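You operate a simulated robot arm through the tools that you are given. There is no shell and no other tool. Be economical: measure what you need, move in short steps, check, and stop when the job is done.

The job below is to be done with a simulated robot arm. You get a single attempt, and the scene is never put back.

Task
Take the flask one and leave it on the dock mat. Take the flask three and put it on the bottling bench. Take the jar one and leave it on top of the flask with the green band. Take the white cloth on the salt bench and put it away on the wash bench. Turn the mode dial to 7. Take the cork packer with yellow ends on the test bench and put it away on the tray of packers. Take the flask two and put it on the dock mat. Open the lid of the waste jar. The order is free. Set down upright: flask one, flask three, jar one, flask two.

The check looks at the end state, three seconds after you hand in, the way a careful person would. Anything else that was tipped, shoved, dropped, spilled or broken makes it a failure. A push-on lid holds only when it is set on centred and level and pressed home; a screw cap is set on level and turned clockwise until tight. Flat cloth is picked up by pressing the open fingertips on it (5 to 10 N) and closing them slowly along it; thin cloth reads only 2 to 8 mm in the jaws.

Robot
A 7-joint arm with a two-finger parallel gripper on a trunk, on a base that drives. Base frame: it is fixed to the floor where the robot stands at the start and does not move with it; the origin is under the middle of the robot, x ahead of it, y to its left, z up. Readings come in m, degrees, newtons and seconds.
With the tool pointing down near the work surface it reaches from about 0.3 to 0.72 m from the robot's upright axis, wherever it stands. Its first joint turns from -166.0 to 166.0 degrees. Places, roughly: bottling bench [-1.2, 0.3, 0.8]; cork packer with yellow ends [0.5, 1, 1]; dock mat [-1.2, 3.2, 0.9]; flask one [0.5, 0, 1]; flask three [0.75, -0.25, 1]; flask two [0.75, 1.25, 1]; flask with the green band [1.5, -0.5, 0.75]; jar one [1, -0.5, 0.75]; lid of the waste jar [-1.3, -0.6, 1]; mode dial [0.7, 0.4, 0.9]; tray of packers (52x24 cm) [1.12, 1.88, 0.82]; wash bench [5.3, -1.5, 0.9]; white cloth (11x7x3 cm) [1.3, -0.5, 0.8]. Payload 1.57 kg.
The TCP is the grasp point between the finger pads, 0.03 m short of the fingertips. In the tool frame z runs along the fingers and y along their closing line. The gripper opens to 0.08 m. The fingers are 0.017 m wide and 0.012 m thick; the gripper's body (0.04 by 0.082 m) begins 0.08 m behind the TCP.
Orientation is that of the tool frame in the base frame, as [roll, pitch, yaw] about the fixed x, y, z axes, in that order (R = Rz(yaw) Ry(pitch) Rx(roll)). With the fingers straight down and closing along the base's y, the tool's x points along the base's -x, its y along +y and its z along -z.

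Tools
- The arm moves only by the tool apply_moves. Its argument "targets" is a list of rows, each a list of 7 numbers: the turn, a rotation vector about the base's x, y, z in degrees, then the shift along the base's x, y, z in m, then the gripper command, from -1 (shut) to 1 (fully open), values between in proportion. In form: [[ax, ay, az, tx, ty, tz, grip], ...]. A call has 1 to 20 rows; each row shifts and turns the commanded pose from where the row before left it. A row lasts 0.2 s, in which the tool goes at most 0.05 m and 8.6 degrees; a call with a longer step from one row to the next is refused whole, and so is a gripper value outside its range. A pose out of reach is approached as far as the arm can. The call stops where the force on the tool passes 40 N (or 10 N more than at its start, if that is more) or the arm is blocked; 0.2 s more then pass. Each finger travels about 0.072 m/s and halts on what it meets, pressing with about 23 N; the grip force reading is that of the motor and also rises with nothing between the fingers. The clock runs only during rows and for 0.2 s after the last one: add rows that do not move to give the fingers time. The reply holds the time, the measured pose of the TCP, the force on the tool along the base axes, the opening and the grip force, in the units named above and with some noise, with the torque about the TCP (base axes, N m) and any sound that the robot's microphone picked up, and new pictures: "pictures" is both (left out), scene, wrist or none.
- Cameras (640 x 400 px; columns grow to the right, rows downward): "scene" is now at [-0.0499, 0.0568, 1.4065]; the picture's right is [-0.90, -0.44, 0.00], its down [-0.20, 0.41, -0.89] and it looks along [0.39, -0.80, -0.46] (base axes); focal length 214 px, centre (320, 200). "wrist" rides on the gripper at [0.072, -0.007, -0.122] in the tool frame; the picture's right is [0.09, 1.00, 0.00], its down [-0.84, 0.08, -0.54] and it looks along [-0.54, 0.05, 0.84] (tool axes); focal length 238 px, centre (320, 200). There is no depth. A picture from a camera that has moved, and an enlarged one, comes with that camera's place and axes in the base frame and with its lens.
- raise_lower(by): slides the trunk up (or, below 0, down) by that many m; the arm and the scene camera ride with it, the base frame stays. It gives what a move gives, with no picture.
- steer(legs): drives the robot by 1 to 6 legs, each [ahead, left, turn to the left] in m, m and degrees, along the robot's own axes; the way and the turn of a leg run together, so that a leg with both is an arc; at most 1.5 m and 180 degrees a leg. The arm and the cameras ride along, it lands a little off, and it stops where it bumps. It gives what a move gives, and a new picture of the scene camera.
- pan_tilt(pan, tilt): turns the head with the scene camera to pan (to the left, within 86 degrees either way) and tilt (down, from -29 to 69), counted from straight ahead of the robot. It gives what a move gives, and a new picture of the scene camera.
- inspect(camera, box): a new picture of the part [left, top, right, bottom] of that camera's present view, enlarged. It takes no simulated time.
- finish_job(): hands the job in; it is judged then, once.

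Work in short steps. Places have to be worked out from the pictures, the camera data and where the tool is seen: move nearer, look again, correct. Check each grasp and each placing, and mend what went wrong. You have 207 turns and 260 pictures in all, those below and enlarged ones among them. Open the gripper and draw the arm clear of the work before you hand the job in, unless the task says otherwise; then end with one line.

The tools are called after "Request:" by a JSON object that holds its "fn" and its "kwargs". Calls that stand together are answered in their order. apply_moves: Moves the arm, as the interface text tells. Its arguments: {"type":"object","properties":{"targets":{"type":"array","items":{"type":"array","items":{"type":"number"}}},"pictures":{"type":"string","enum":["both","scene","wrist","none"]}},"required":["targets"]} The other tools are called the same way: raise_lower (by) slides the trunk up or down; steer (legs) drives the base; pan_tilt (pan, tilt) turns the head that bears the scene camera; inspect (camera, box) takes an enlarged picture of a part of a camera's view; finish_job () hands the job in.

At the start:

```text
time_s: 0.0
ee_pos: [0.3709, -0.1778, 1.3016]
orientation: [-179.8, 0.0, -180.0]
ft_force: [-0.1, -0.3, 1.1]
ft_torque: [0.02, 0.01, 0.02]
finger_gap: 0.08
grasp_force: 0.0
trunk travel left (down, up): [-0.05, 0.065]
robot x, y, heading: [-0.0004, -0.0021, -0.0]
head pan, tilt: [-64.1, 27.3]
```

scene: 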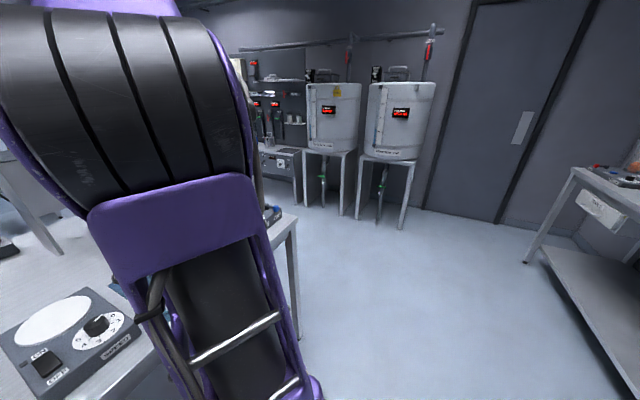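
wrist: 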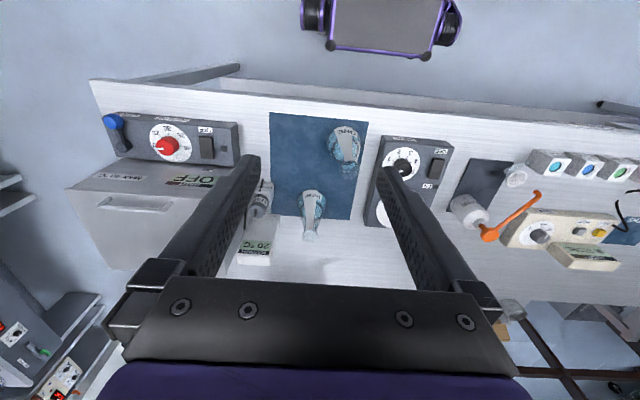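

I begin by looking around with the head: straight ahead and down at the bench.

Request:
{"fn": "pan_tilt", "kwargs": {"pan": 0, "tilt": 40}}

Request:
{"fn": "pan_tilt", "kwargs": {"pan": 55, "tilt": 30}}

Request:
{"fn": "inspect", "kwargs": {"camera": "wrist", "box": [80, 80, 400, 280]}}

Request:
{"fn": "inspect", "kwargs": {"camera": "wrist", "box": [360, 80, 640, 280]}}

```text
time_s: 1.4
ee_pos: [0.3716, -0.1792, 1.3026]
orientation: [-179.9, 0.0, -180.0]
ft_force: [-1.7, 0.4, 0.7]
ft_torque: [-0.05, 0.0, 0.03]
finger_gap: 0.0802
grasp_force: 0.0
trunk travel left (down, up): [-0.05, 0.065]
robot x, y, heading: [-0.0016, 0.001, 0.0]
head pan, tilt: [0.0, 40.0]
camera scene: at [-0.0048, 0.139, 1.3869], right [0.0, -1.0, 0.0], down [-0.64, 0.0, -0.77], along [0.77, 0.0, -0.64], focal length 214 px, centre (320, 200)
```

scene: 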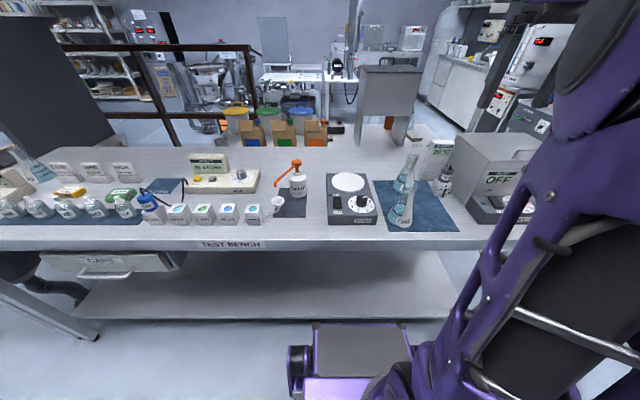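

```text
time_s: 2.6
ee_pos: [0.3716, -0.1789, 1.3023]
orientation: [-179.9, 0.1, 180.0]
ft_force: [0.4, -0.8, 0.4]
ft_torque: [-0.04, 0.02, -0.01]
finger_gap: 0.0799
grasp_force: 0.1
trunk travel left (down, up): [-0.05, 0.065]
robot x, y, heading: [0.0004, 0.0042, 0.1]
head pan, tilt: [55.0, 30.0]
camera scene: at [-0.0379, 0.2131, 1.4022], right [0.82, -0.57, 0.0], down [-0.29, -0.41, -0.87], along [0.5, 0.71, -0.5], focal length 214 px, centre (320, 200)
```

scene: 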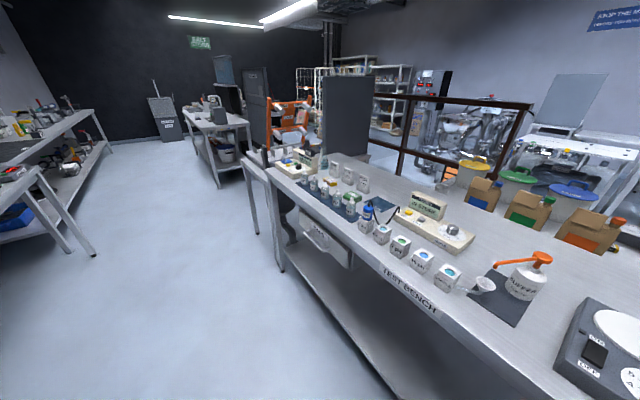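

```text
2.00 times, centred on (240, 180) of wrist
camera zoom: at [0.3007, -0.1838, 1.4242], right [-0.09, 1.0, 0.0], down [0.84, 0.08, 0.54], along [0.54, 0.05, -0.84], focal length 477 px, centre (480, 240)
```

zoom: 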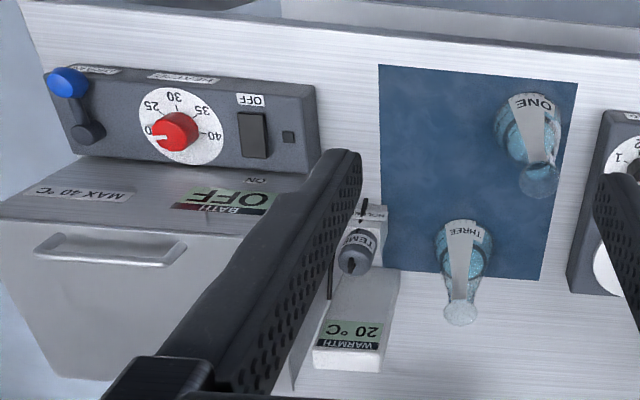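

```text
2.00 times, centred on (500, 180) of wrist
camera zoom: at [0.3007, -0.1838, 1.4242], right [-0.09, 1.0, 0.0], down [0.84, 0.08, 0.54], along [0.54, 0.05, -0.84], focal length 477 px, centre (-40, 240)
```

zoom: 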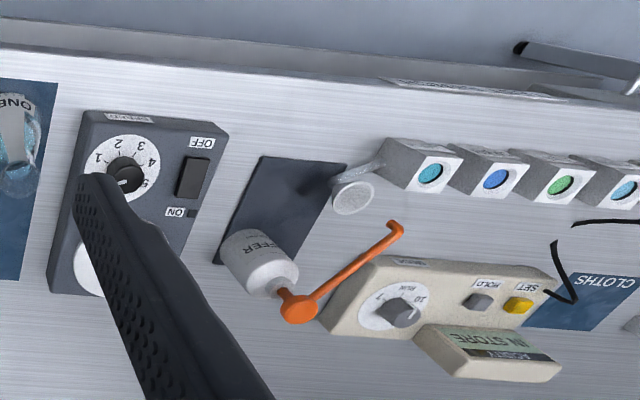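

The test bench lies ahead, with flasks one and three on a blue mat at about y -0.1. I look closer at the left half of the bench, and to the far left.

Request:
{"fn": "pan_tilt", "kwargs": {"pan": 30, "tilt": 35}}

Request:
{"fn": "inspect", "kwargs": {"camera": "scene", "box": [160, 150, 400, 300]}}

Request:
{"fn": "inspect", "kwargs": {"camera": "scene", "box": [360, 150, 600, 300]}}

Request:
{"fn": "pan_tilt", "kwargs": {"pan": 86, "tilt": 20}}

Request:
{"fn": "pan_tilt", "kwargs": {"pan": -86, "tilt": 20}}

```text
time_s: 3.5
ee_pos: [0.37, -0.1785, 1.3036]
orientation: [-179.9, 0.0, -180.0]
ft_force: [-0.1, -0.2, 0.0]
ft_torque: [-0.01, -0.02, -0.01]
finger_gap: 0.08
grasp_force: 0.2
trunk travel left (down, up): [-0.05, 0.065]
robot x, y, heading: [-0.002, 0.0014, 0.1]
head pan, tilt: [30.0, 35.0]
camera scene: at [-0.0136, 0.1832, 1.3945], right [0.5, -0.87, 0.0], down [-0.5, -0.29, -0.82], along [0.71, 0.41, -0.57], focal length 214 px, centre (320, 200)
```

scene: 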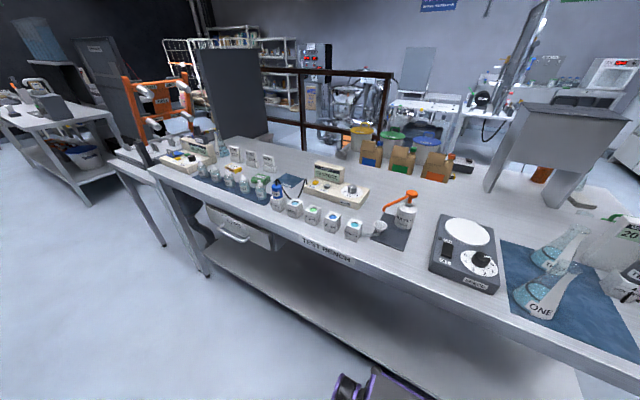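

```text
2.67 times, centred on (280, 225) of scene
camera zoom: at [-0.0136, 0.1832, 1.3945], right [0.5, -0.87, 0.0], down [-0.5, -0.29, -0.82], along [0.71, 0.41, -0.57], focal length 572 px, centre (427, 133)
```

zoom: 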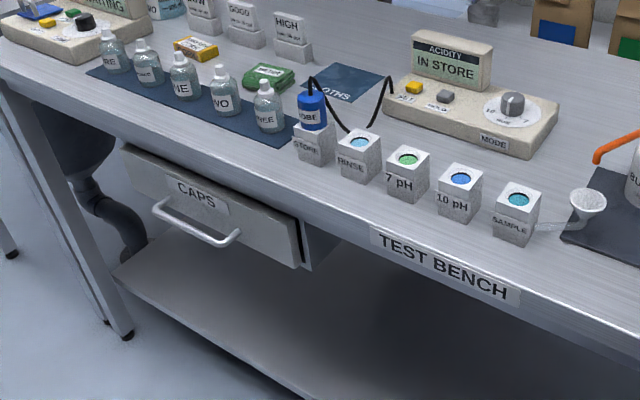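

```text
2.67 times, centred on (480, 225) of scene
camera zoom: at [-0.0136, 0.1832, 1.3945], right [0.5, -0.87, 0.0], down [-0.5, -0.29, -0.82], along [0.71, 0.41, -0.57], focal length 572 px, centre (-107, 133)
```

zoom: 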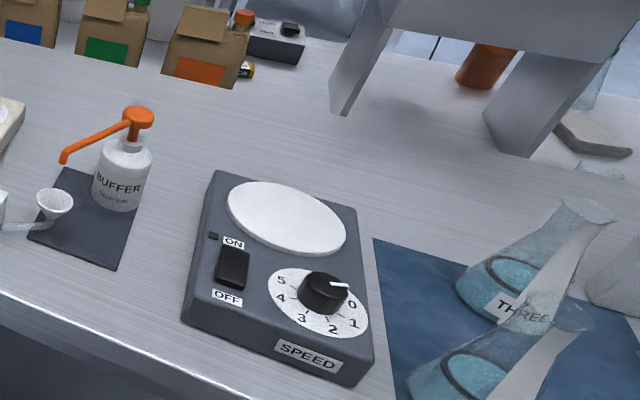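

```text
time_s: 4.7
ee_pos: [0.3705, -0.1769, 1.3022]
orientation: [-179.8, 0.0, 180.0]
ft_force: [0.0, 0.7, 0.5]
ft_torque: [0.02, 0.02, -0.01]
finger_gap: 0.0801
grasp_force: 0.0
trunk travel left (down, up): [-0.05, 0.065]
robot x, y, heading: [-0.0026, -0.0032, -0.2]
head pan, tilt: [85.9, 20.0]
camera scene: at [-0.0831, 0.232, 1.4183], right [1.0, -0.07, 0.0], down [-0.02, -0.34, -0.94], along [0.07, 0.94, -0.34], focal length 214 px, centre (320, 200)
```

scene: 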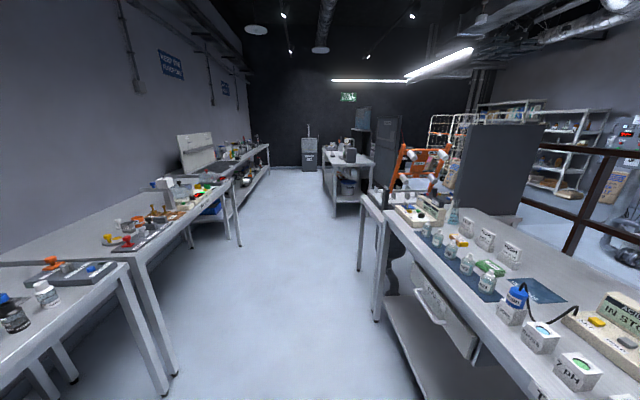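

```text
time_s: 7.3
ee_pos: [0.3717, -0.178, 1.302]
orientation: [-179.8, 0.0, -180.0]
ft_force: [0.1, -0.2, 0.2]
ft_torque: [0.0, 0.01, 0.01]
finger_gap: 0.0802
grasp_force: 0.1
trunk travel left (down, up): [-0.05, 0.065]
robot x, y, heading: [0.0033, 0.0, -0.1]
head pan, tilt: [-85.9, 20.0]
camera scene: at [-0.0832, 0.0462, 1.4183], right [-1.0, -0.07, 0.0], down [-0.02, 0.34, -0.94], along [0.07, -0.94, -0.34], focal length 214 px, centre (320, 200)
```

scene: 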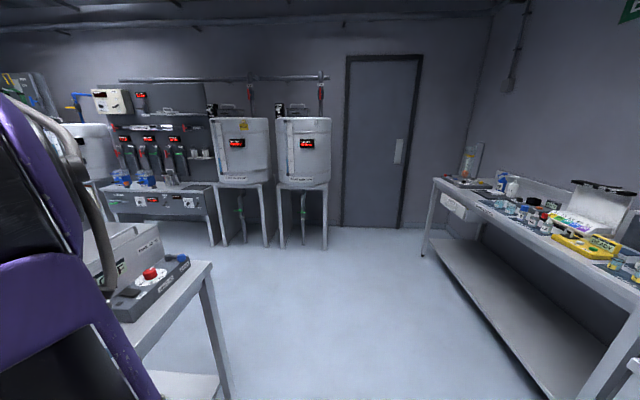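

The MODE dial sits at about (0.695, 0.443). I drive left 0.42 m along the bench to reach it, camera looking ahead.

Request:
{"fn": "steer", "kwargs": {"legs": [[0, 0.42, 0]]}}

Request:
{"fn": "pan_tilt", "kwargs": {"pan": 0, "tilt": 40}}

Request:
{"fn": "inspect", "kwargs": {"camera": "wrist", "box": [0, 0, 640, 400]}}

```text
time_s: 11.9
ee_pos: [0.371, 0.2391, 1.3032]
orientation: [-179.9, 0.1, -179.8]
ft_force: [0.0, -0.3, -0.6]
ft_torque: [-0.01, 0.01, -0.03]
finger_gap: 0.08
grasp_force: 0.0
trunk travel left (down, up): [-0.05, 0.065]
robot x, y, heading: [-0.0012, 0.4185, 0.0]
head pan, tilt: [-85.9, 20.0]
camera scene: at [-0.0841, 0.4617, 1.4183], right [-1.0, -0.07, 0.0], down [-0.03, 0.34, -0.94], along [0.07, -0.94, -0.34], focal length 214 px, centre (320, 200)
```

scene: 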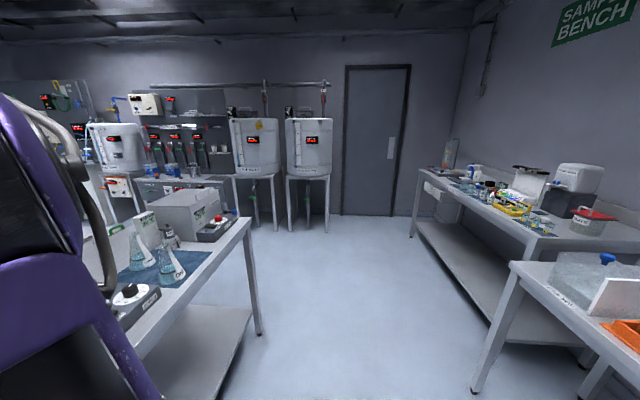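

```text
time_s: 13.5
ee_pos: [0.3702, 0.2387, 1.303]
orientation: [-179.9, 0.0, -179.8]
ft_force: [0.3, 0.1, -0.2]
ft_torque: [-0.04, -0.01, 0.0]
finger_gap: 0.08
grasp_force: 0.0
trunk travel left (down, up): [-0.05, 0.065]
robot x, y, heading: [-0.0025, 0.4158, 0.5]
head pan, tilt: [0.0, 40.0]
camera scene: at [-0.0059, 0.5548, 1.3869], right [0.0, -1.0, 0.0], down [-0.64, 0.0, -0.77], along [0.77, 0.0, -0.64], focal length 214 px, centre (320, 200)
```

scene: 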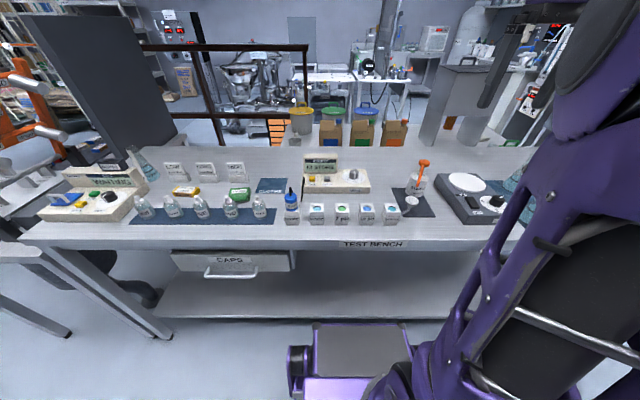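

```text
1.00 times, centred on (320, 200) of wrist (not enlarged: the box is as wide or as high as the picture)
camera zoom: at [0.3006, 0.233, 1.4242], right [-0.1, 1.0, 0.0], down [0.84, 0.08, 0.54], along [0.54, 0.05, -0.84], focal length 238 px, centre (320, 200)
```

zoom: 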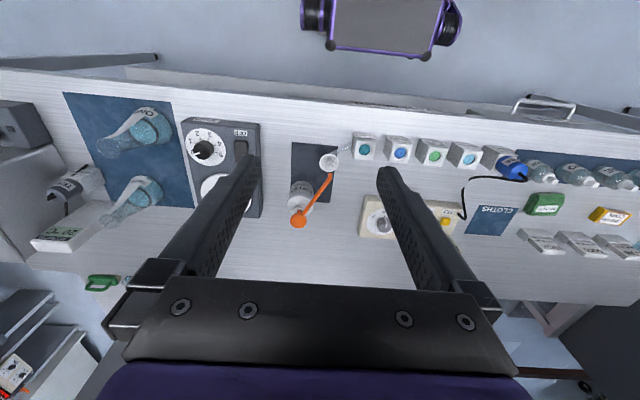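

I bring the tool above the MODE dial for a close look.

Request:
{"fn": "apply_moves", "kwargs": {"targets": [[0, 0, 0, 0.031, 0.025, -0.019, 1], [0, 0, 0, 0.031, 0.025, -0.019, 1], [0, 0, 0, 0.031, 0.025, -0.019, 1], [0, 0, 0, 0.031, 0.025, -0.019, 1], [0, 0, 0, 0.031, 0.025, -0.019, 1], [0, 0, 0, 0.031, 0.025, -0.019, 1], [0, 0, 0, 0.031, 0.025, -0.019, 1], [0, 0, 0, 0.031, 0.025, -0.019, 1]], "pictures": "wrist"}}

```text
time_s: 15.3
ee_pos: [0.6203, 0.4387, 1.1494]
orientation: [-179.9, 0.0, -179.7]
ft_force: [-0.7, 1.2, 0.0]
ft_torque: [0.02, -0.05, 0.02]
finger_gap: 0.0801
grasp_force: 0.1
trunk travel left (down, up): [-0.05, 0.065]
robot x, y, heading: [0.0027, 0.4153, 0.4]
head pan, tilt: [0.0, 40.0]
camera wrist: at [0.5497, 0.4339, 1.2717], right [-0.09, 1.0, 0.0], down [0.84, 0.08, 0.54], along [0.54, 0.05, -0.84], focal length 238 px, centre (320, 200)
```

wrist: 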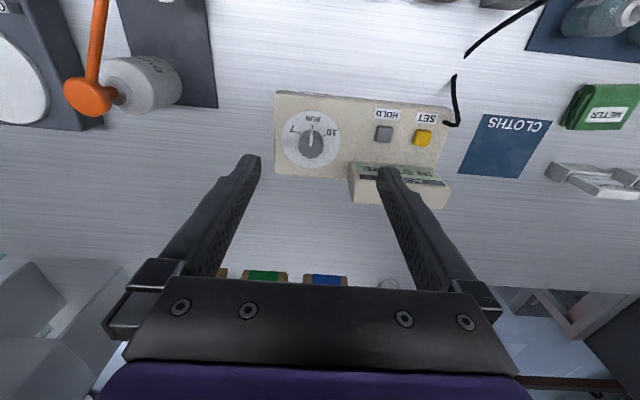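

Request:
{"fn": "inspect", "kwargs": {"camera": "wrist", "box": [260, 80, 460, 205]}}

```text
3.20 times, centred on (360, 142) of wrist
camera zoom: at [0.5497, 0.4339, 1.2717], right [-0.09, 1.0, 0.0], down [0.84, 0.08, 0.54], along [0.54, 0.05, -0.84], focal length 763 px, centre (192, 384)
```

zoom: 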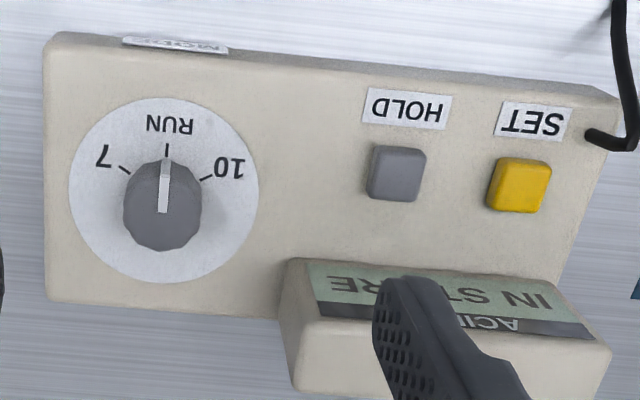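

The pointer is at RUN; 7 lies about 60° counter-clockwise seen from above. Knob judged at (0.669, 0.432), top about z 0.95. I come to just above it and look.

Request:
{"fn": "apply_moves", "kwargs": {"targets": [[0, 0, 0, 0.02, -0.002, -0.03, 0.5], [0, 0, 0, 0.02, -0.002, -0.04, 0.5], [0, 0, 0, 0.009, -0.003, -0.04, 0.5], [0, 0, 0, 0, 0, -0.03, 0.5]], "pictures": "both"}}

Request:
{"fn": "inspect", "kwargs": {"camera": "scene", "box": [280, 110, 440, 210]}}

```text
time_s: 16.3
ee_pos: [0.667, 0.4338, 1.0074]
orientation: [-180.0, 0.0, -179.8]
ft_force: [-0.5, -0.3, 0.4]
ft_torque: [-0.04, 0.01, 0.02]
finger_gap: 0.06
grasp_force: 0.1
trunk travel left (down, up): [-0.05, 0.065]
robot x, y, heading: [-0.0009, 0.4179, 0.2]
head pan, tilt: [0.0, 40.0]
camera scene: at [-0.0059, 0.5548, 1.3869], right [0.0, -1.0, 0.0], down [-0.64, 0.0, -0.77], along [0.77, 0.0, -0.64], focal length 214 px, centre (320, 200)
camera wrist: at [0.5973, 0.4269, 1.1293], right [-0.1, 1.0, 0.0], down [0.84, 0.08, 0.54], along [0.54, 0.05, -0.84], focal length 238 px, centre (320, 200)
```

scene: 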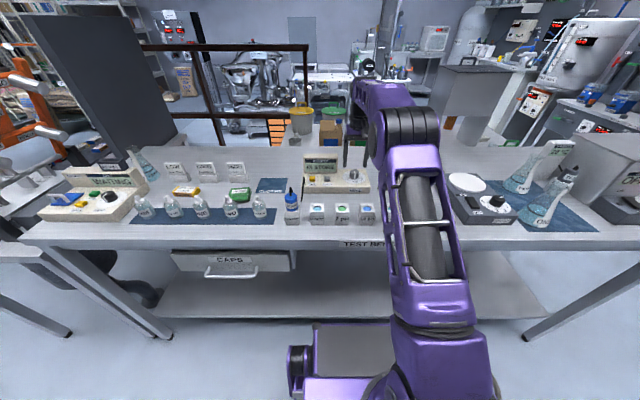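
wrist: 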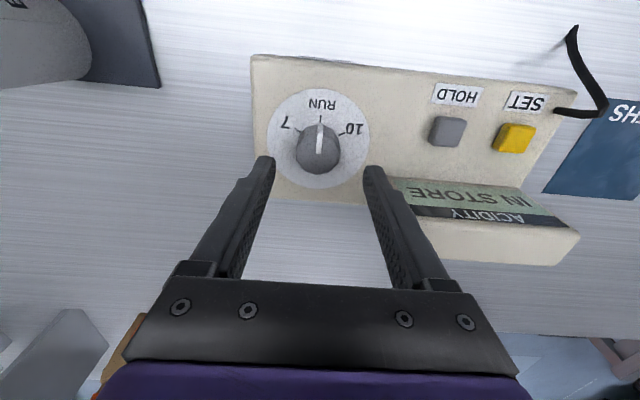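

```text
4.00 times, centred on (360, 160) of scene
camera zoom: at [-0.0059, 0.5548, 1.3869], right [0.0, -1.0, 0.0], down [-0.64, 0.0, -0.77], along [0.77, 0.0, -0.64], focal length 858 px, centre (160, 360)
```

zoom: 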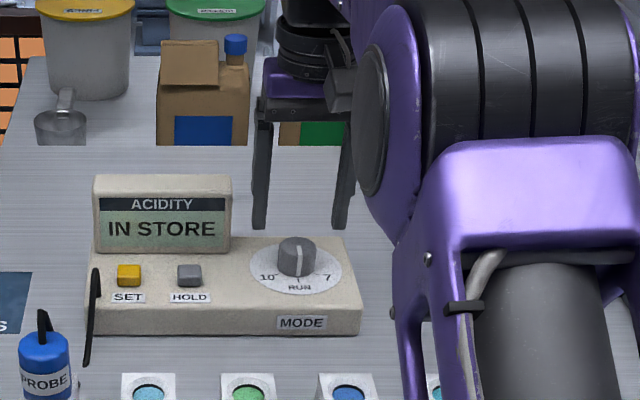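

Aligned with the knob. I descend 0.048 m and close on it.

Request:
{"fn": "apply_moves", "kwargs": {"targets": [[0, 0, 0, 0.001, -0.001, -0.02, 0.5], [0, 0, 0, 0.001, -0.001, -0.018, 0.5], [0, 0, 0, 0, 0, -0.01, 0.5], [0, 0, 0, 0, 0, 0, 0], [0, 0, 0, 0, 0, 0, -0.5], [0, 0, 0, 0, 0, 0, -0.7], [0, 0, 0, 0, 0, 0, -0.7]], "pictures": "wrist"}}

```text
time_s: 17.9
ee_pos: [0.6701, 0.4305, 0.9653]
orientation: [180.0, 0.4, -179.7]
ft_force: [4.8, 12.1, 22.4]
ft_torque: [0.06, 0.82, 0.0]
finger_gap: 0.0337
grasp_force: 41.4
trunk travel left (down, up): [-0.05, 0.065]
robot x, y, heading: [-0.0031, 0.4157, 0.3]
head pan, tilt: [0.0, 40.0]
camera wrist: at [0.5994, 0.4247, 1.0868], right [-0.1, 1.0, 0.0], down [0.83, 0.08, 0.55], along [0.54, 0.05, -0.84], focal length 238 px, centre (320, 200)
```

wrist: 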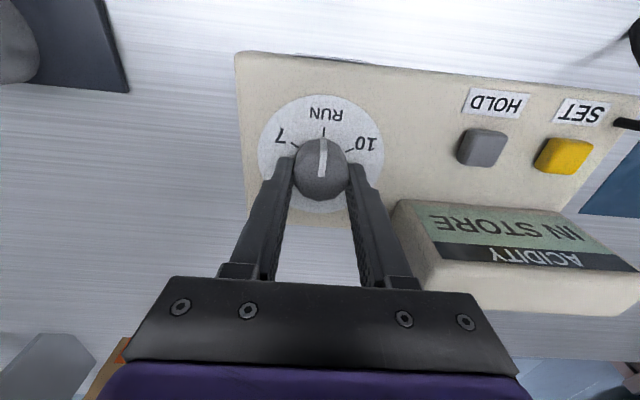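

The knob is gripped (33.7 mm) with the tips pressing on the face. I ease up 5 mm and turn +60°.

Request:
{"fn": "apply_moves", "kwargs": {"targets": [[0, 0, 0, 0, 0.002, 0.005, -0.7], [0, 0, 7.5, 0, 0, 0, -0.7], [0, 0, 7.5, 0, 0, 0, -0.7], [0, 0, 7.5, 0, 0, 0, -0.7], [0, 0, 7.5, 0, 0, 0, -0.7], [0, 0, 7.5, 0, 0, 0, -0.7], [0, 0, 7.5, 0, 0, 0, -0.7], [0, 0, 7.5, 0, 0, 0, -0.7], [0, 0, 7.5, 0, 0, 0, -0.7], [0, 0, 0, 0, 0, 0, -0.7]], "pictures": "wrist"}}

Request:
{"fn": "inspect", "kwargs": {"camera": "scene", "box": [280, 110, 440, 210]}}

```text
time_s: 20.1
ee_pos: [0.667, 0.4348, 0.9647]
orientation: [179.6, -0.2, -119.6]
ft_force: [-22.8, 23.4, -20.6]
ft_torque: [-0.56, 0.26, -0.38]
finger_gap: 0.0336
grasp_force: 41.5
trunk travel left (down, up): [-0.05, 0.065]
robot x, y, heading: [-0.0014, 0.4161, 0.2]
head pan, tilt: [0.0, 40.0]
camera wrist: at [0.6403, 0.3703, 1.0876], right [-0.91, 0.41, 0.01], down [0.35, 0.77, 0.54], along [0.22, 0.49, -0.84], focal length 238 px, centre (320, 200)
```

wrist: 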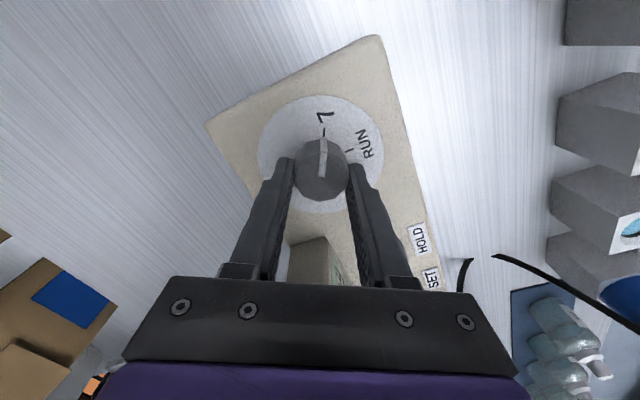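

```text
4.00 times, centred on (360, 160) of scene
camera zoom: at [-0.0064, 0.5569, 1.3865], right [0.0, -1.0, 0.0], down [-0.64, 0.0, -0.77], along [0.77, 0.0, -0.64], focal length 858 px, centre (160, 360)
```

zoom: 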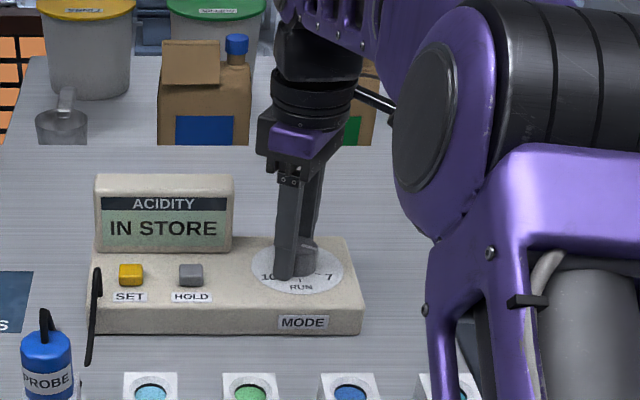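

The pointer is on the 7 mark. I let go gently and rise straight up, then check.

Request:
{"fn": "apply_moves", "kwargs": {"targets": [[0, 0, 0, 0, 0, -0.001, 0], [0, 0, 0, 0, 0, 0, 0.4], [0, 0, 0, 0, 0, 0, 0.5], [0, 0, 0, 0, 0, 0.03, 0.5], [0, 0, 0, 0, 0, 0.05, 0.5], [0, 0, 0, 0, 0, 0.05, 0.5], [0, 0, 0, 0, 0, 0.05, 0.5]], "pictures": "wrist"}}

Request:
{"fn": "inspect", "kwargs": {"camera": "scene", "box": [280, 110, 440, 210]}}

```text
time_s: 21.7
ee_pos: [0.6507, 0.4336, 1.1331]
orientation: [-179.9, 0.0, -119.8]
ft_force: [0.3, 0.2, -0.1]
ft_torque: [0.02, 0.03, 0.03]
finger_gap: 0.0602
grasp_force: 0.0
out of reach, approached as far as the arm can: row 7
trunk travel left (down, up): [-0.05, 0.065]
robot x, y, heading: [-0.0024, 0.4148, 0.0]
head pan, tilt: [0.0, 40.0]
camera wrist: at [0.6215, 0.3682, 1.2542], right [-0.91, 0.41, 0.0], down [0.35, 0.77, 0.54], along [0.22, 0.49, -0.84], focal length 238 px, centre (320, 200)
```

wrist: 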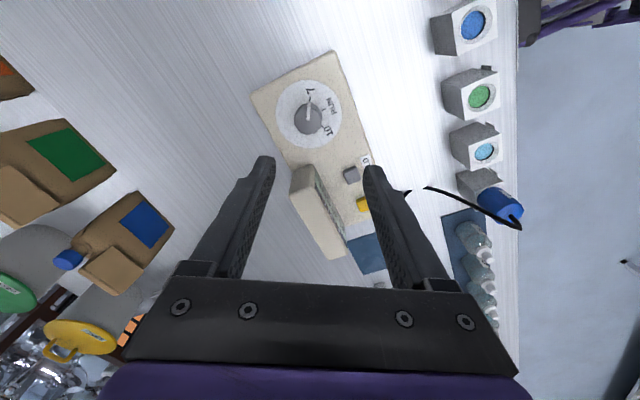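

```text
4.00 times, centred on (360, 160) of scene
camera zoom: at [-0.0063, 0.5548, 1.3869], right [0.0, -1.0, 0.0], down [-0.64, 0.0, -0.77], along [0.77, 0.0, -0.64], focal length 858 px, centre (160, 360)
```

zoom: 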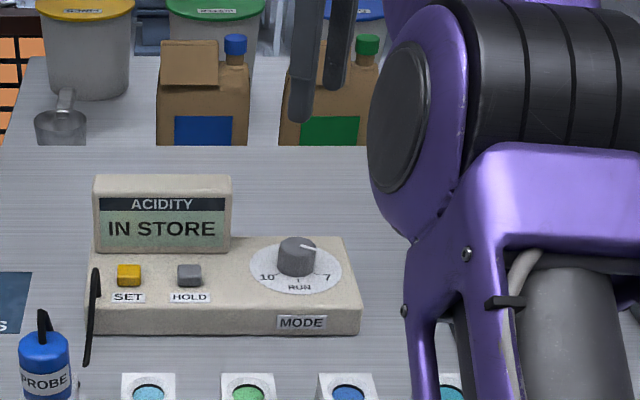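

I check the dial's pointer closely.

Request:
{"fn": "inspect", "kwargs": {"camera": "wrist", "box": [250, 50, 370, 170]}}

```text
3.33 times, centred on (310, 110) of wrist
camera zoom: at [0.6215, 0.3682, 1.2542], right [-0.91, 0.41, 0.0], down [0.35, 0.77, 0.54], along [0.22, 0.49, -0.84], focal length 794 px, centre (353, 500)
```

zoom: 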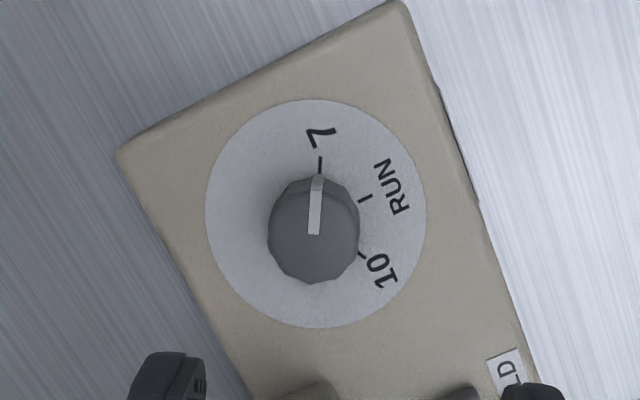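

Dial is at 7. I retract the arm, turning the tool back, then drive left toward the packer.

Request:
{"fn": "apply_moves", "kwargs": {"targets": [[0, 0, -8, -0.04, 0, 0.01, 1], [0, 0, -8, -0.04, 0, 0.01, 1], [0, 0, -8, -0.04, 0, 0.01, 1], [0, 0, -8, -0.04, 0, 0.01, 1], [0, 0, -8, -0.04, 0, 0.01, 1], [0, 0, -8, -0.04, 0, 0.01, 1], [0, 0, -8, 0, 0, 0.01, 1], [0, 0, -4, 0, 0, 0.01, 1]], "pictures": "none"}}

Request:
{"fn": "steer", "kwargs": {"legs": [[0, 0.5, 0]]}}

Request:
{"fn": "pan_tilt", "kwargs": {"pan": 35, "tilt": 35}}

Request:
{"fn": "inspect", "kwargs": {"camera": "wrist", "box": [0, 0, 640, 400]}}

```text
time_s: 23.5
ee_pos: [0.4084, 0.4344, 1.2105]
orientation: [-179.9, 0.0, -180.0]
ft_force: [0.2, 0.5, -0.2]
ft_torque: [-0.02, -0.02, 0.01]
finger_gap: 0.0799
grasp_force: 0.0
trunk travel left (down, up): [-0.05, 0.065]
robot x, y, heading: [0.0002, 0.4148, 0.5]
head pan, tilt: [0.0, 40.0]
```

```text
time_s: 28.8
ee_pos: [0.4097, 0.9347, 1.2099]
orientation: [-179.9, 0.0, 179.7]
ft_force: [-0.1, 0.6, -0.7]
ft_torque: [-0.02, 0.04, 0.0]
finger_gap: 0.08
grasp_force: 0.1
trunk travel left (down, up): [-0.05, 0.065]
robot x, y, heading: [-0.0058, 0.9132, -0.1]
head pan, tilt: [0.0, 40.0]
camera scene: at [-0.0051, 1.0579, 1.3869], right [0.0, -1.0, 0.0], down [-0.64, 0.0, -0.77], along [0.77, 0.0, -0.64], focal length 214 px, centre (320, 200)
```

scene: 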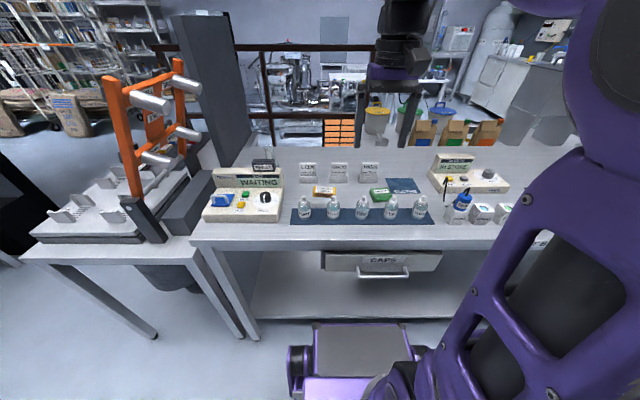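

```text
time_s: 29.8
ee_pos: [0.4097, 0.9347, 1.2111]
orientation: [-179.9, -0.1, 179.8]
ft_force: [0.1, 0.1, 0.4]
ft_torque: [-0.01, 0.01, 0.02]
finger_gap: 0.08
grasp_force: 0.1
trunk travel left (down, up): [-0.05, 0.065]
robot x, y, heading: [-0.0056, 0.9166, -0.2]
head pan, tilt: [35.0, 35.0]
camera scene: at [-0.0022, 1.0649, 1.3947], right [0.08, -1.0, 0.0], down [-0.57, -0.04, -0.82], along [0.82, 0.06, -0.57], focal length 214 px, centre (320, 200)
```

scene: 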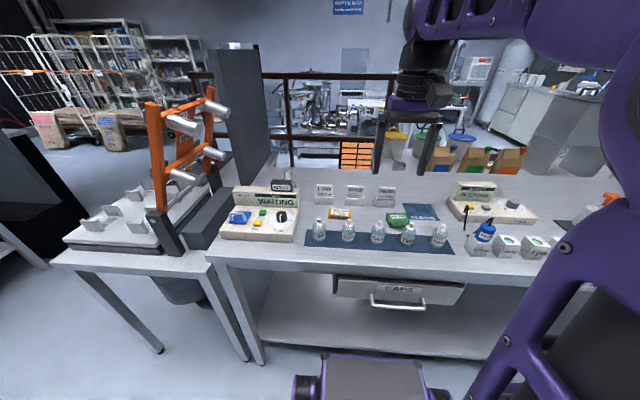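

```text
1.00 times, centred on (320, 200) of wrist (not enlarged: the box is as wide or as high as the picture)
camera zoom: at [0.3399, 0.9294, 1.332], right [-0.09, 1.0, 0.0], down [0.84, 0.08, 0.54], along [0.54, 0.05, -0.84], focal length 238 px, centre (320, 200)
```

zoom: 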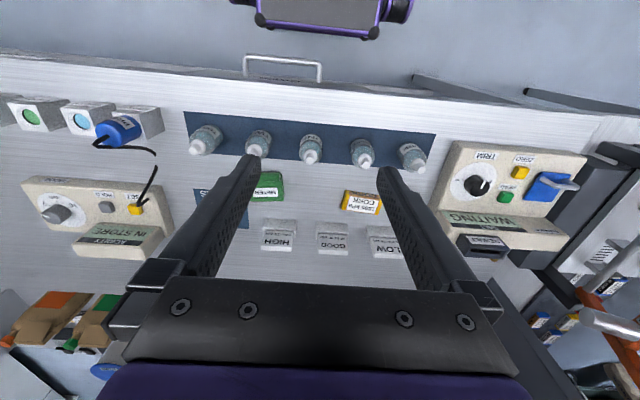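

I look closer at the packer and at the left rack and tray.

Request:
{"fn": "inspect", "kwargs": {"camera": "wrist", "box": [240, 100, 440, 240]}}

Request:
{"fn": "inspect", "kwargs": {"camera": "scene", "box": [40, 80, 320, 260]}}

Request:
{"fn": "pan_tilt", "kwargs": {"pan": 60, "tilt": 35}}

```text
2.86 times, centred on (340, 170) of wrist
camera zoom: at [0.3399, 0.9294, 1.332], right [-0.09, 1.0, 0.0], down [0.84, 0.08, 0.54], along [0.54, 0.05, -0.84], focal length 681 px, centre (263, 286)
```

zoom: 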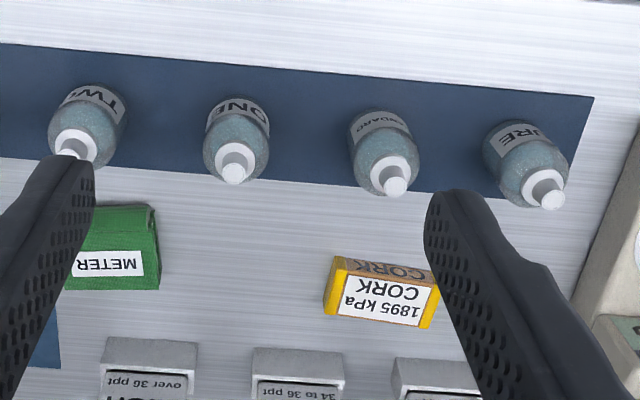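

```text
2.22 times, centred on (180, 170) of scene
camera zoom: at [-0.0022, 1.0649, 1.3947], right [0.08, -1.0, 0.0], down [-0.57, -0.04, -0.82], along [0.82, 0.06, -0.57], focal length 477 px, centre (631, 267)
```

zoom: 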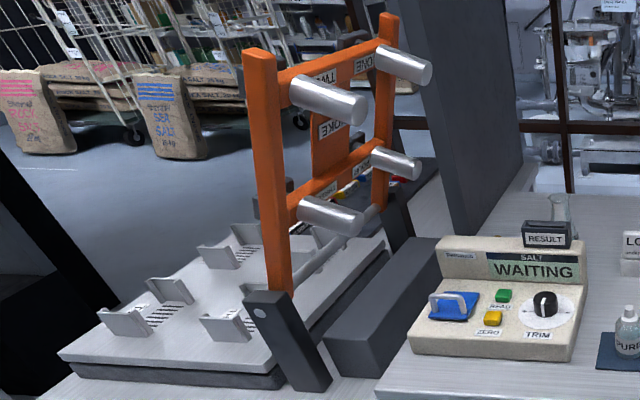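

```text
time_s: 30.7
ee_pos: [0.4098, 0.9347, 1.2102]
orientation: [-179.9, -0.2, 179.8]
ft_force: [-0.4, -0.7, 0.3]
ft_torque: [-0.03, 0.0, 0.0]
finger_gap: 0.0799
grasp_force: 0.0
trunk travel left (down, up): [-0.05, 0.065]
robot x, y, heading: [-0.0061, 0.917, -0.1]
head pan, tilt: [60.0, 35.0]
camera scene: at [-0.0022, 1.0649, 1.3949], right [0.08, -1.0, 0.0], down [-0.57, -0.04, -0.82], along [0.82, 0.06, -0.57], focal length 214 px, centre (320, 200)
```

scene: 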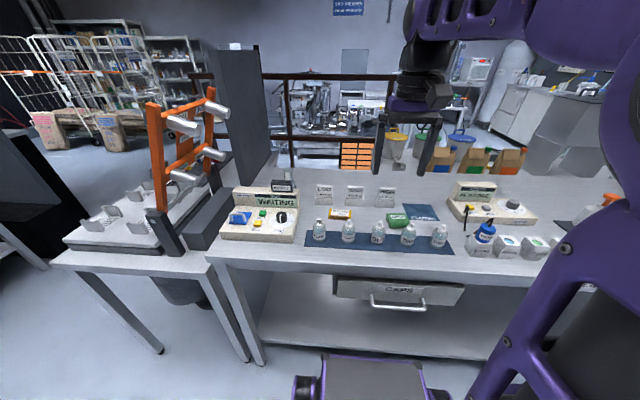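

The reading says pan 60 but the view hardly moved; I test the head again.

Request:
{"fn": "pan_tilt", "kwargs": {"pan": 30, "tilt": 30}}

```text
time_s: 31.7
ee_pos: [0.4103, 0.9343, 1.2109]
orientation: [-180.0, -0.1, 179.8]
ft_force: [0.0, -0.5, -0.1]
ft_torque: [0.0, 0.0, 0.01]
finger_gap: 0.08
grasp_force: 0.1
trunk travel left (down, up): [-0.05, 0.065]
robot x, y, heading: [-0.0013, 0.9177, -0.2]
head pan, tilt: [30.0, 30.0]
camera scene: at [-0.0003, 1.0676, 1.4018], right [0.11, -0.99, 0.0], down [-0.5, -0.05, -0.86], along [0.86, 0.09, -0.5], focal length 214 px, centre (320, 200)
```

scene: 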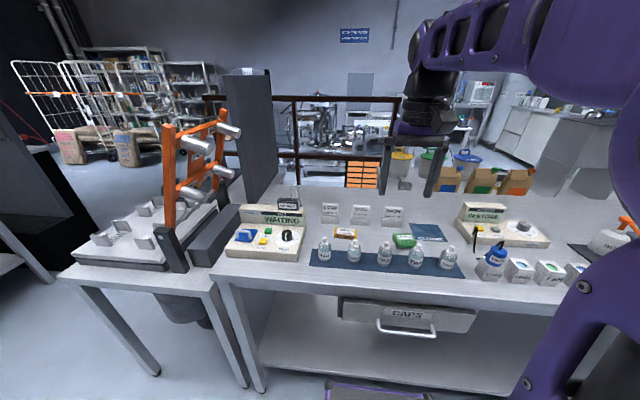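

Packer centre is about (0.614, 1.044), 45 mm wide along x with 36 mm to the blocks behind. I go above it with the tool turned 90° so that it closes along x.

Request:
{"fn": "apply_moves", "kwargs": {"targets": [[0, 0, 8.2, 0.02, 0.01, -0.015, 1], [0, 0, 8.2, 0.02, 0.01, -0.015, 1], [0, 0, 8.2, 0.02, 0.01, -0.015, 1], [0, 0, 8.2, 0.02, 0.01, -0.015, 1], [0, 0, 8.2, 0.02, 0.01, -0.015, 1], [0, 0, 8.2, 0.02, 0.01, -0.015, 0.65], [0, 0, 8.2, 0.02, 0.01, -0.015, 0.65], [0, 0, 8.2, 0.02, 0.01, -0.015, 0.65], [0, 0, 8.2, 0.02, 0.01, -0.015, 0.65], [0, 0, 8.2, 0.02, 0.01, -0.015, 0.65], [0, 0, 8, 0.004, 0.01, -0.01, 0.65]], "pictures": "wrist"}}

Request:
{"fn": "pan_tilt", "kwargs": {"pan": 30, "tilt": 40}}

```text
time_s: 34.1
ee_pos: [0.6148, 1.0426, 1.0499]
orientation: [-179.9, 0.0, -90.0]
ft_force: [1.1, 0.0, -0.6]
ft_torque: [-0.02, 0.0, -0.02]
finger_gap: 0.0661
grasp_force: 0.1
trunk travel left (down, up): [-0.05, 0.065]
robot x, y, heading: [-0.0007, 0.9187, -0.3]
head pan, tilt: [30.0, 30.0]
camera wrist: at [0.6227, 0.9725, 1.1717], right [-1.0, -0.09, 0.0], down [-0.08, 0.84, 0.54], along [-0.05, 0.54, -0.84], focal length 238 px, centre (320, 200)
```

wrist: 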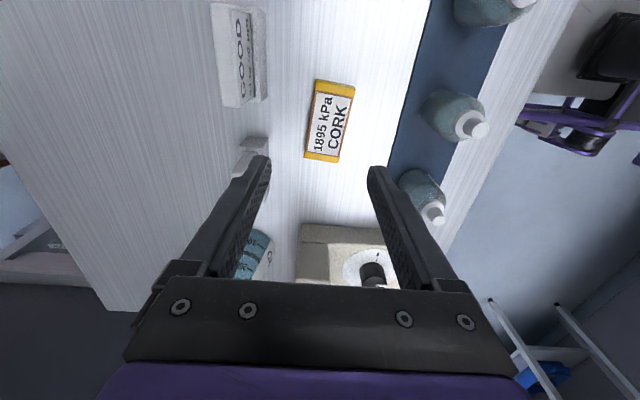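

```text
time_s: 34.8
ee_pos: [0.6143, 1.0432, 1.0506]
orientation: [-179.9, 0.0, -90.2]
ft_force: [0.3, -0.3, -0.3]
ft_torque: [-0.01, 0.0, -0.01]
finger_gap: 0.0659
grasp_force: 0.0
trunk travel left (down, up): [-0.05, 0.065]
robot x, y, heading: [-0.0035, 0.92, -0.3]
head pan, tilt: [30.0, 40.0]
camera scene: at [-0.0164, 1.1004, 1.3869], right [0.5, -0.87, 0.0], down [-0.56, -0.32, -0.77], along [0.66, 0.38, -0.64], focal length 214 px, centre (320, 200)
```

scene: 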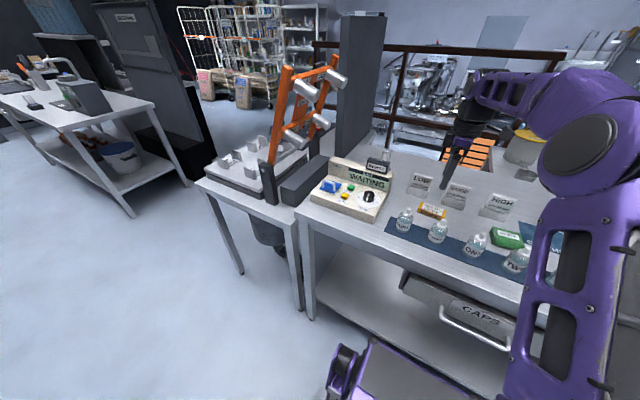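

The head moves again (the arm had been in its way). I zoom in to get the packer's slant.

Request:
{"fn": "inspect", "kwargs": {"camera": "wrist", "box": [270, 60, 400, 180]}}

```text
3.33 times, centred on (335, 120) of wrist
camera zoom: at [0.6223, 0.9725, 1.1718], right [-1.0, -0.09, 0.0], down [-0.07, 0.84, 0.54], along [-0.05, 0.54, -0.84], focal length 794 px, centre (270, 467)
```

zoom: 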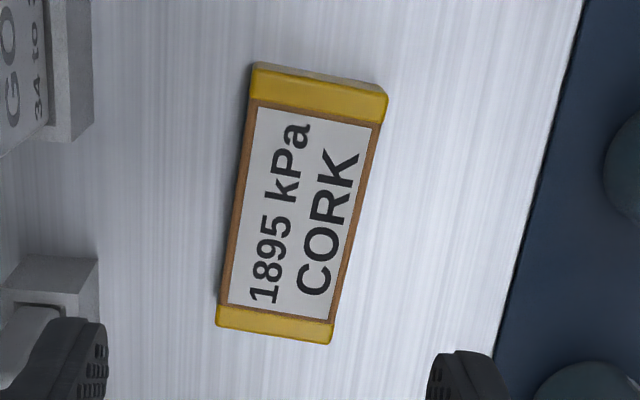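

Packer slant about -4°, centre (0.606, 1.043). I correct, and descend with small last steps.

Request:
{"fn": "apply_moves", "kwargs": {"targets": [[0, 0, -4, -0.008, 0, -0.03, 0.65], [0, 0, 0, 0, 0, -0.04, 0.65], [0, 0, 0, 0, 0, -0.03, 0.65], [0, 0, 0, 0, 0, -0.015, 0.65], [0, 0, 0, 0, 0, -0.008, 0.65], [0, 0, 0, 0, 0, 0, 0.65]], "pictures": "wrist"}}

```text
time_s: 36.2
ee_pos: [0.6072, 1.0452, 0.9304]
orientation: [-179.8, 0.0, -94.2]
ft_force: [0.4, 0.8, 13.6]
ft_torque: [0.01, 0.51, -0.08]
finger_gap: 0.0655
grasp_force: 0.0
trunk travel left (down, up): [-0.05, 0.065]
robot x, y, heading: [0.0014, 0.9181, -0.2]
head pan, tilt: [30.0, 40.0]
camera wrist: at [0.6088, 0.9741, 1.0518], right [-1.0, -0.02, 0.0], down [-0.02, 0.84, 0.54], along [-0.01, 0.54, -0.84], focal length 238 px, centre (320, 200)
```

wrist: 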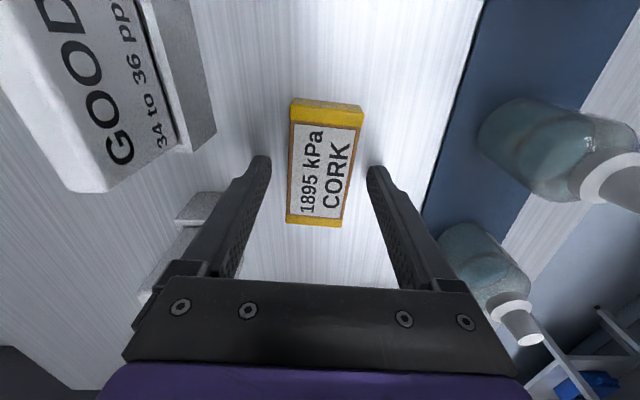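

The tips touch the bench at z 0.900. I rise 4 mm, correct slightly in y and close.

Request:
{"fn": "apply_moves", "kwargs": {"targets": [[0, 0, 0, 0, 0, 0.008, 0.65], [0, 0, 0, -0.002, -0.009, 0, 0.65], [0, 0, 0, 0, 0, 0, 0.3], [0, 0, 0, 0, 0, 0, 0], [0, 0, 0, 0, 0, 0, -0.3], [0, 0, 0, 0, 0, 0, -0.3], [0, 0, 0, 0, 0, 0.03, -0.3], [0, 0, 0, 0, 0, 0.03, -0.3]], "pictures": "wrist"}}

```text
time_s: 38.0
ee_pos: [0.6048, 1.0338, 0.9973]
orientation: [-180.0, 0.0, -94.2]
ft_force: [0.0, 0.8, -0.2]
ft_torque: [0.03, 0.0, 0.02]
finger_gap: 0.0388
grasp_force: 22.9
trunk travel left (down, up): [-0.05, 0.065]
robot x, y, heading: [-0.0039, 0.9212, -0.4]
head pan, tilt: [30.0, 40.0]
camera wrist: at [0.6082, 0.963, 1.1182], right [-1.0, -0.02, 0.0], down [-0.02, 0.84, 0.54], along [-0.01, 0.54, -0.84], focal length 238 px, centre (320, 200)
```

wrist: 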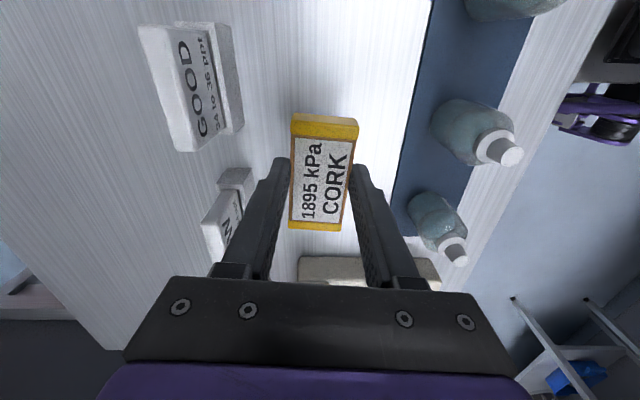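

The packer is held (38.8 mm). I lift and retract, back off, drive left and look at the tray.

Request:
{"fn": "apply_moves", "kwargs": {"targets": [[0, 0, 0, -0.02, 0, 0.04, -0.3], [0, 0, 0, -0.03, -0.01, 0.035, -0.3], [0, 0, 0, -0.03, -0.01, 0.035, -0.3], [0, 0, 0, -0.03, -0.01, 0.035, -0.3], [0, 0, 0, -0.03, -0.02, 0.03, -0.3], [0, 0, 0, -0.03, -0.03, 0.02, -0.3], [0, 0, 0, 0, -0.04, 0, -0.3], [0, 0, 0, 0, -0.04, 0, -0.3], [0, 0, 0, 0, -0.04, 0, -0.3]], "pictures": "none"}}

Request:
{"fn": "steer", "kwargs": {"legs": [[-0.25, 0, 0], [0, 1.0, 0]]}}

Request:
{"fn": "pan_tilt", "kwargs": {"pan": 0, "tilt": 30}}

```text
time_s: 40.0
ee_pos: [0.4349, 0.8358, 1.1927]
orientation: [-179.9, 0.0, -94.1]
ft_force: [-0.3, -0.7, -0.4]
ft_torque: [-0.02, -0.02, -0.02]
finger_gap: 0.0389
grasp_force: 23.6
trunk travel left (down, up): [-0.05, 0.065]
robot x, y, heading: [-0.0018, 0.9182, -0.1]
head pan, tilt: [30.0, 40.0]
```

```text
time_s: 51.1
ee_pos: [0.1894, 1.8075, 1.1923]
orientation: [-179.9, 0.1, -94.0]
ft_force: [0.2, -0.5, -0.4]
ft_torque: [-0.04, 0.0, 0.0]
finger_gap: 0.0385
grasp_force: 23.1
trunk travel left (down, up): [-0.05, 0.065]
robot x, y, heading: [-0.2479, 1.8923, 0.1]
head pan, tilt: [30.0, 40.0]
camera scene: at [-0.2643, 2.0715, 1.3869], right [0.5, -0.87, 0.0], down [-0.56, -0.32, -0.77], along [0.66, 0.38, -0.64], focal length 214 px, centre (320, 200)
```

scene: 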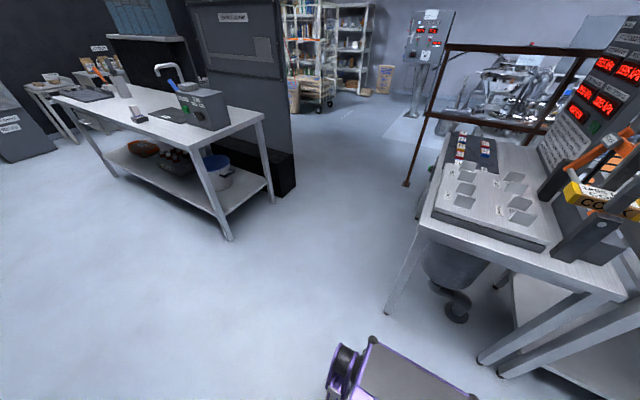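

```text
time_s: 52.0
ee_pos: [0.1871, 1.8099, 1.1913]
orientation: [-179.9, 0.0, -94.0]
ft_force: [0.1, 1.0, -1.6]
ft_torque: [0.01, 0.04, 0.0]
finger_gap: 0.0388
grasp_force: 22.7
trunk travel left (down, up): [-0.05, 0.065]
robot x, y, heading: [-0.2489, 1.8866, 0.1]
head pan, tilt: [0.0, 30.0]
camera scene: at [-0.2474, 2.029, 1.4022], right [0.0, -1.0, 0.0], down [-0.5, 0.0, -0.87], along [0.87, 0.0, -0.5], focal length 214 px, centre (320, 200)
```

scene: 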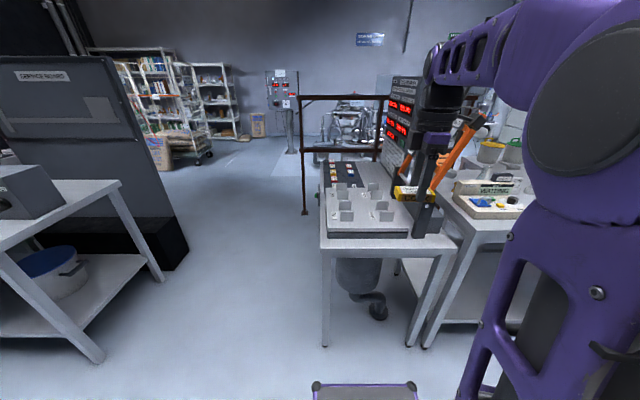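

The tray of packers lies at the back of the left table, whose left edge is at y≈2.02; the aisle to its left is free. I drive round to its left side and turn to face it.

Request:
{"fn": "steer", "kwargs": {"legs": [[0, 0.74, 0], [1.33, 0, 0], [0, 0, -90]]}}

Request:
{"fn": "pan_tilt", "kwargs": {"pan": 0, "tilt": 45}}

Request:
{"fn": "inspect", "kwargs": {"camera": "wrist", "box": [0, 0, 640, 400]}}

```text
time_s: 69.6
ee_pos: [1.031, 2.1896, 1.1914]
orientation: [179.9, 0.0, 178.4]
ft_force: [-0.1, -0.7, -0.8]
ft_torque: [0.01, -0.02, -0.03]
finger_gap: 0.0388
grasp_force: 22.9
trunk travel left (down, up): [-0.05, 0.065]
robot x, y, heading: [1.0892, 2.6286, -87.8]
head pan, tilt: [0.0, 30.0]
camera scene: at [1.2331, 2.6336, 1.4023], right [-1.0, -0.04, 0.0], down [-0.02, 0.5, -0.87], along [0.04, -0.87, -0.5], focal length 214 px, centre (320, 200)
```

scene: 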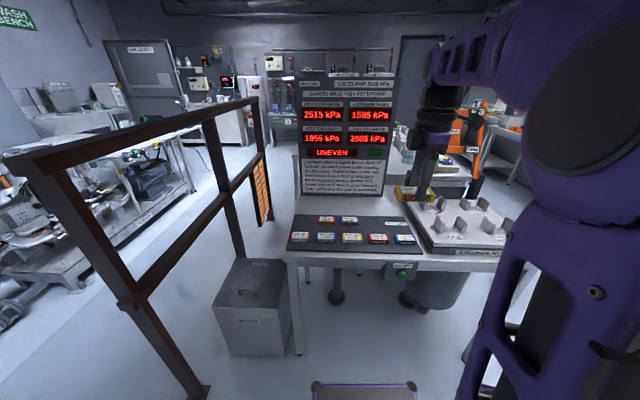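

```text
time_s: 70.4
ee_pos: [1.0293, 2.1904, 1.1919]
orientation: [-179.9, -0.1, 178.5]
ft_force: [0.6, -0.6, -0.9]
ft_torque: [-0.02, -0.02, 0.0]
finger_gap: 0.0387
grasp_force: 23.4
trunk travel left (down, up): [-0.05, 0.065]
robot x, y, heading: [1.09, 2.6311, -87.6]
head pan, tilt: [0.0, 45.0]
camera scene: at [1.2327, 2.6427, 1.3797], right [-1.0, -0.04, 0.0], down [-0.03, 0.71, -0.71], along [0.03, -0.71, -0.71], focal length 214 px, centre (320, 200)
```

scene: 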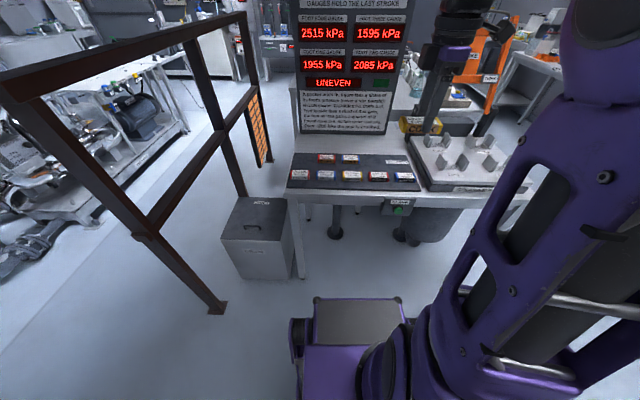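

```text
1.00 times, centred on (320, 200) of wrist (not enlarged: the box is as wide or as high as the picture)
camera zoom: at [0.9592, 2.1869, 1.3136], right [-0.06, 1.0, 0.0], down [0.84, 0.05, 0.54], along [0.54, 0.03, -0.84], focal length 238 px, centre (320, 200)
```

zoom: 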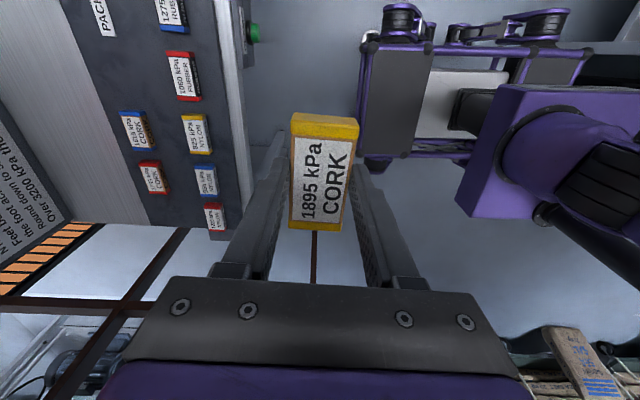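

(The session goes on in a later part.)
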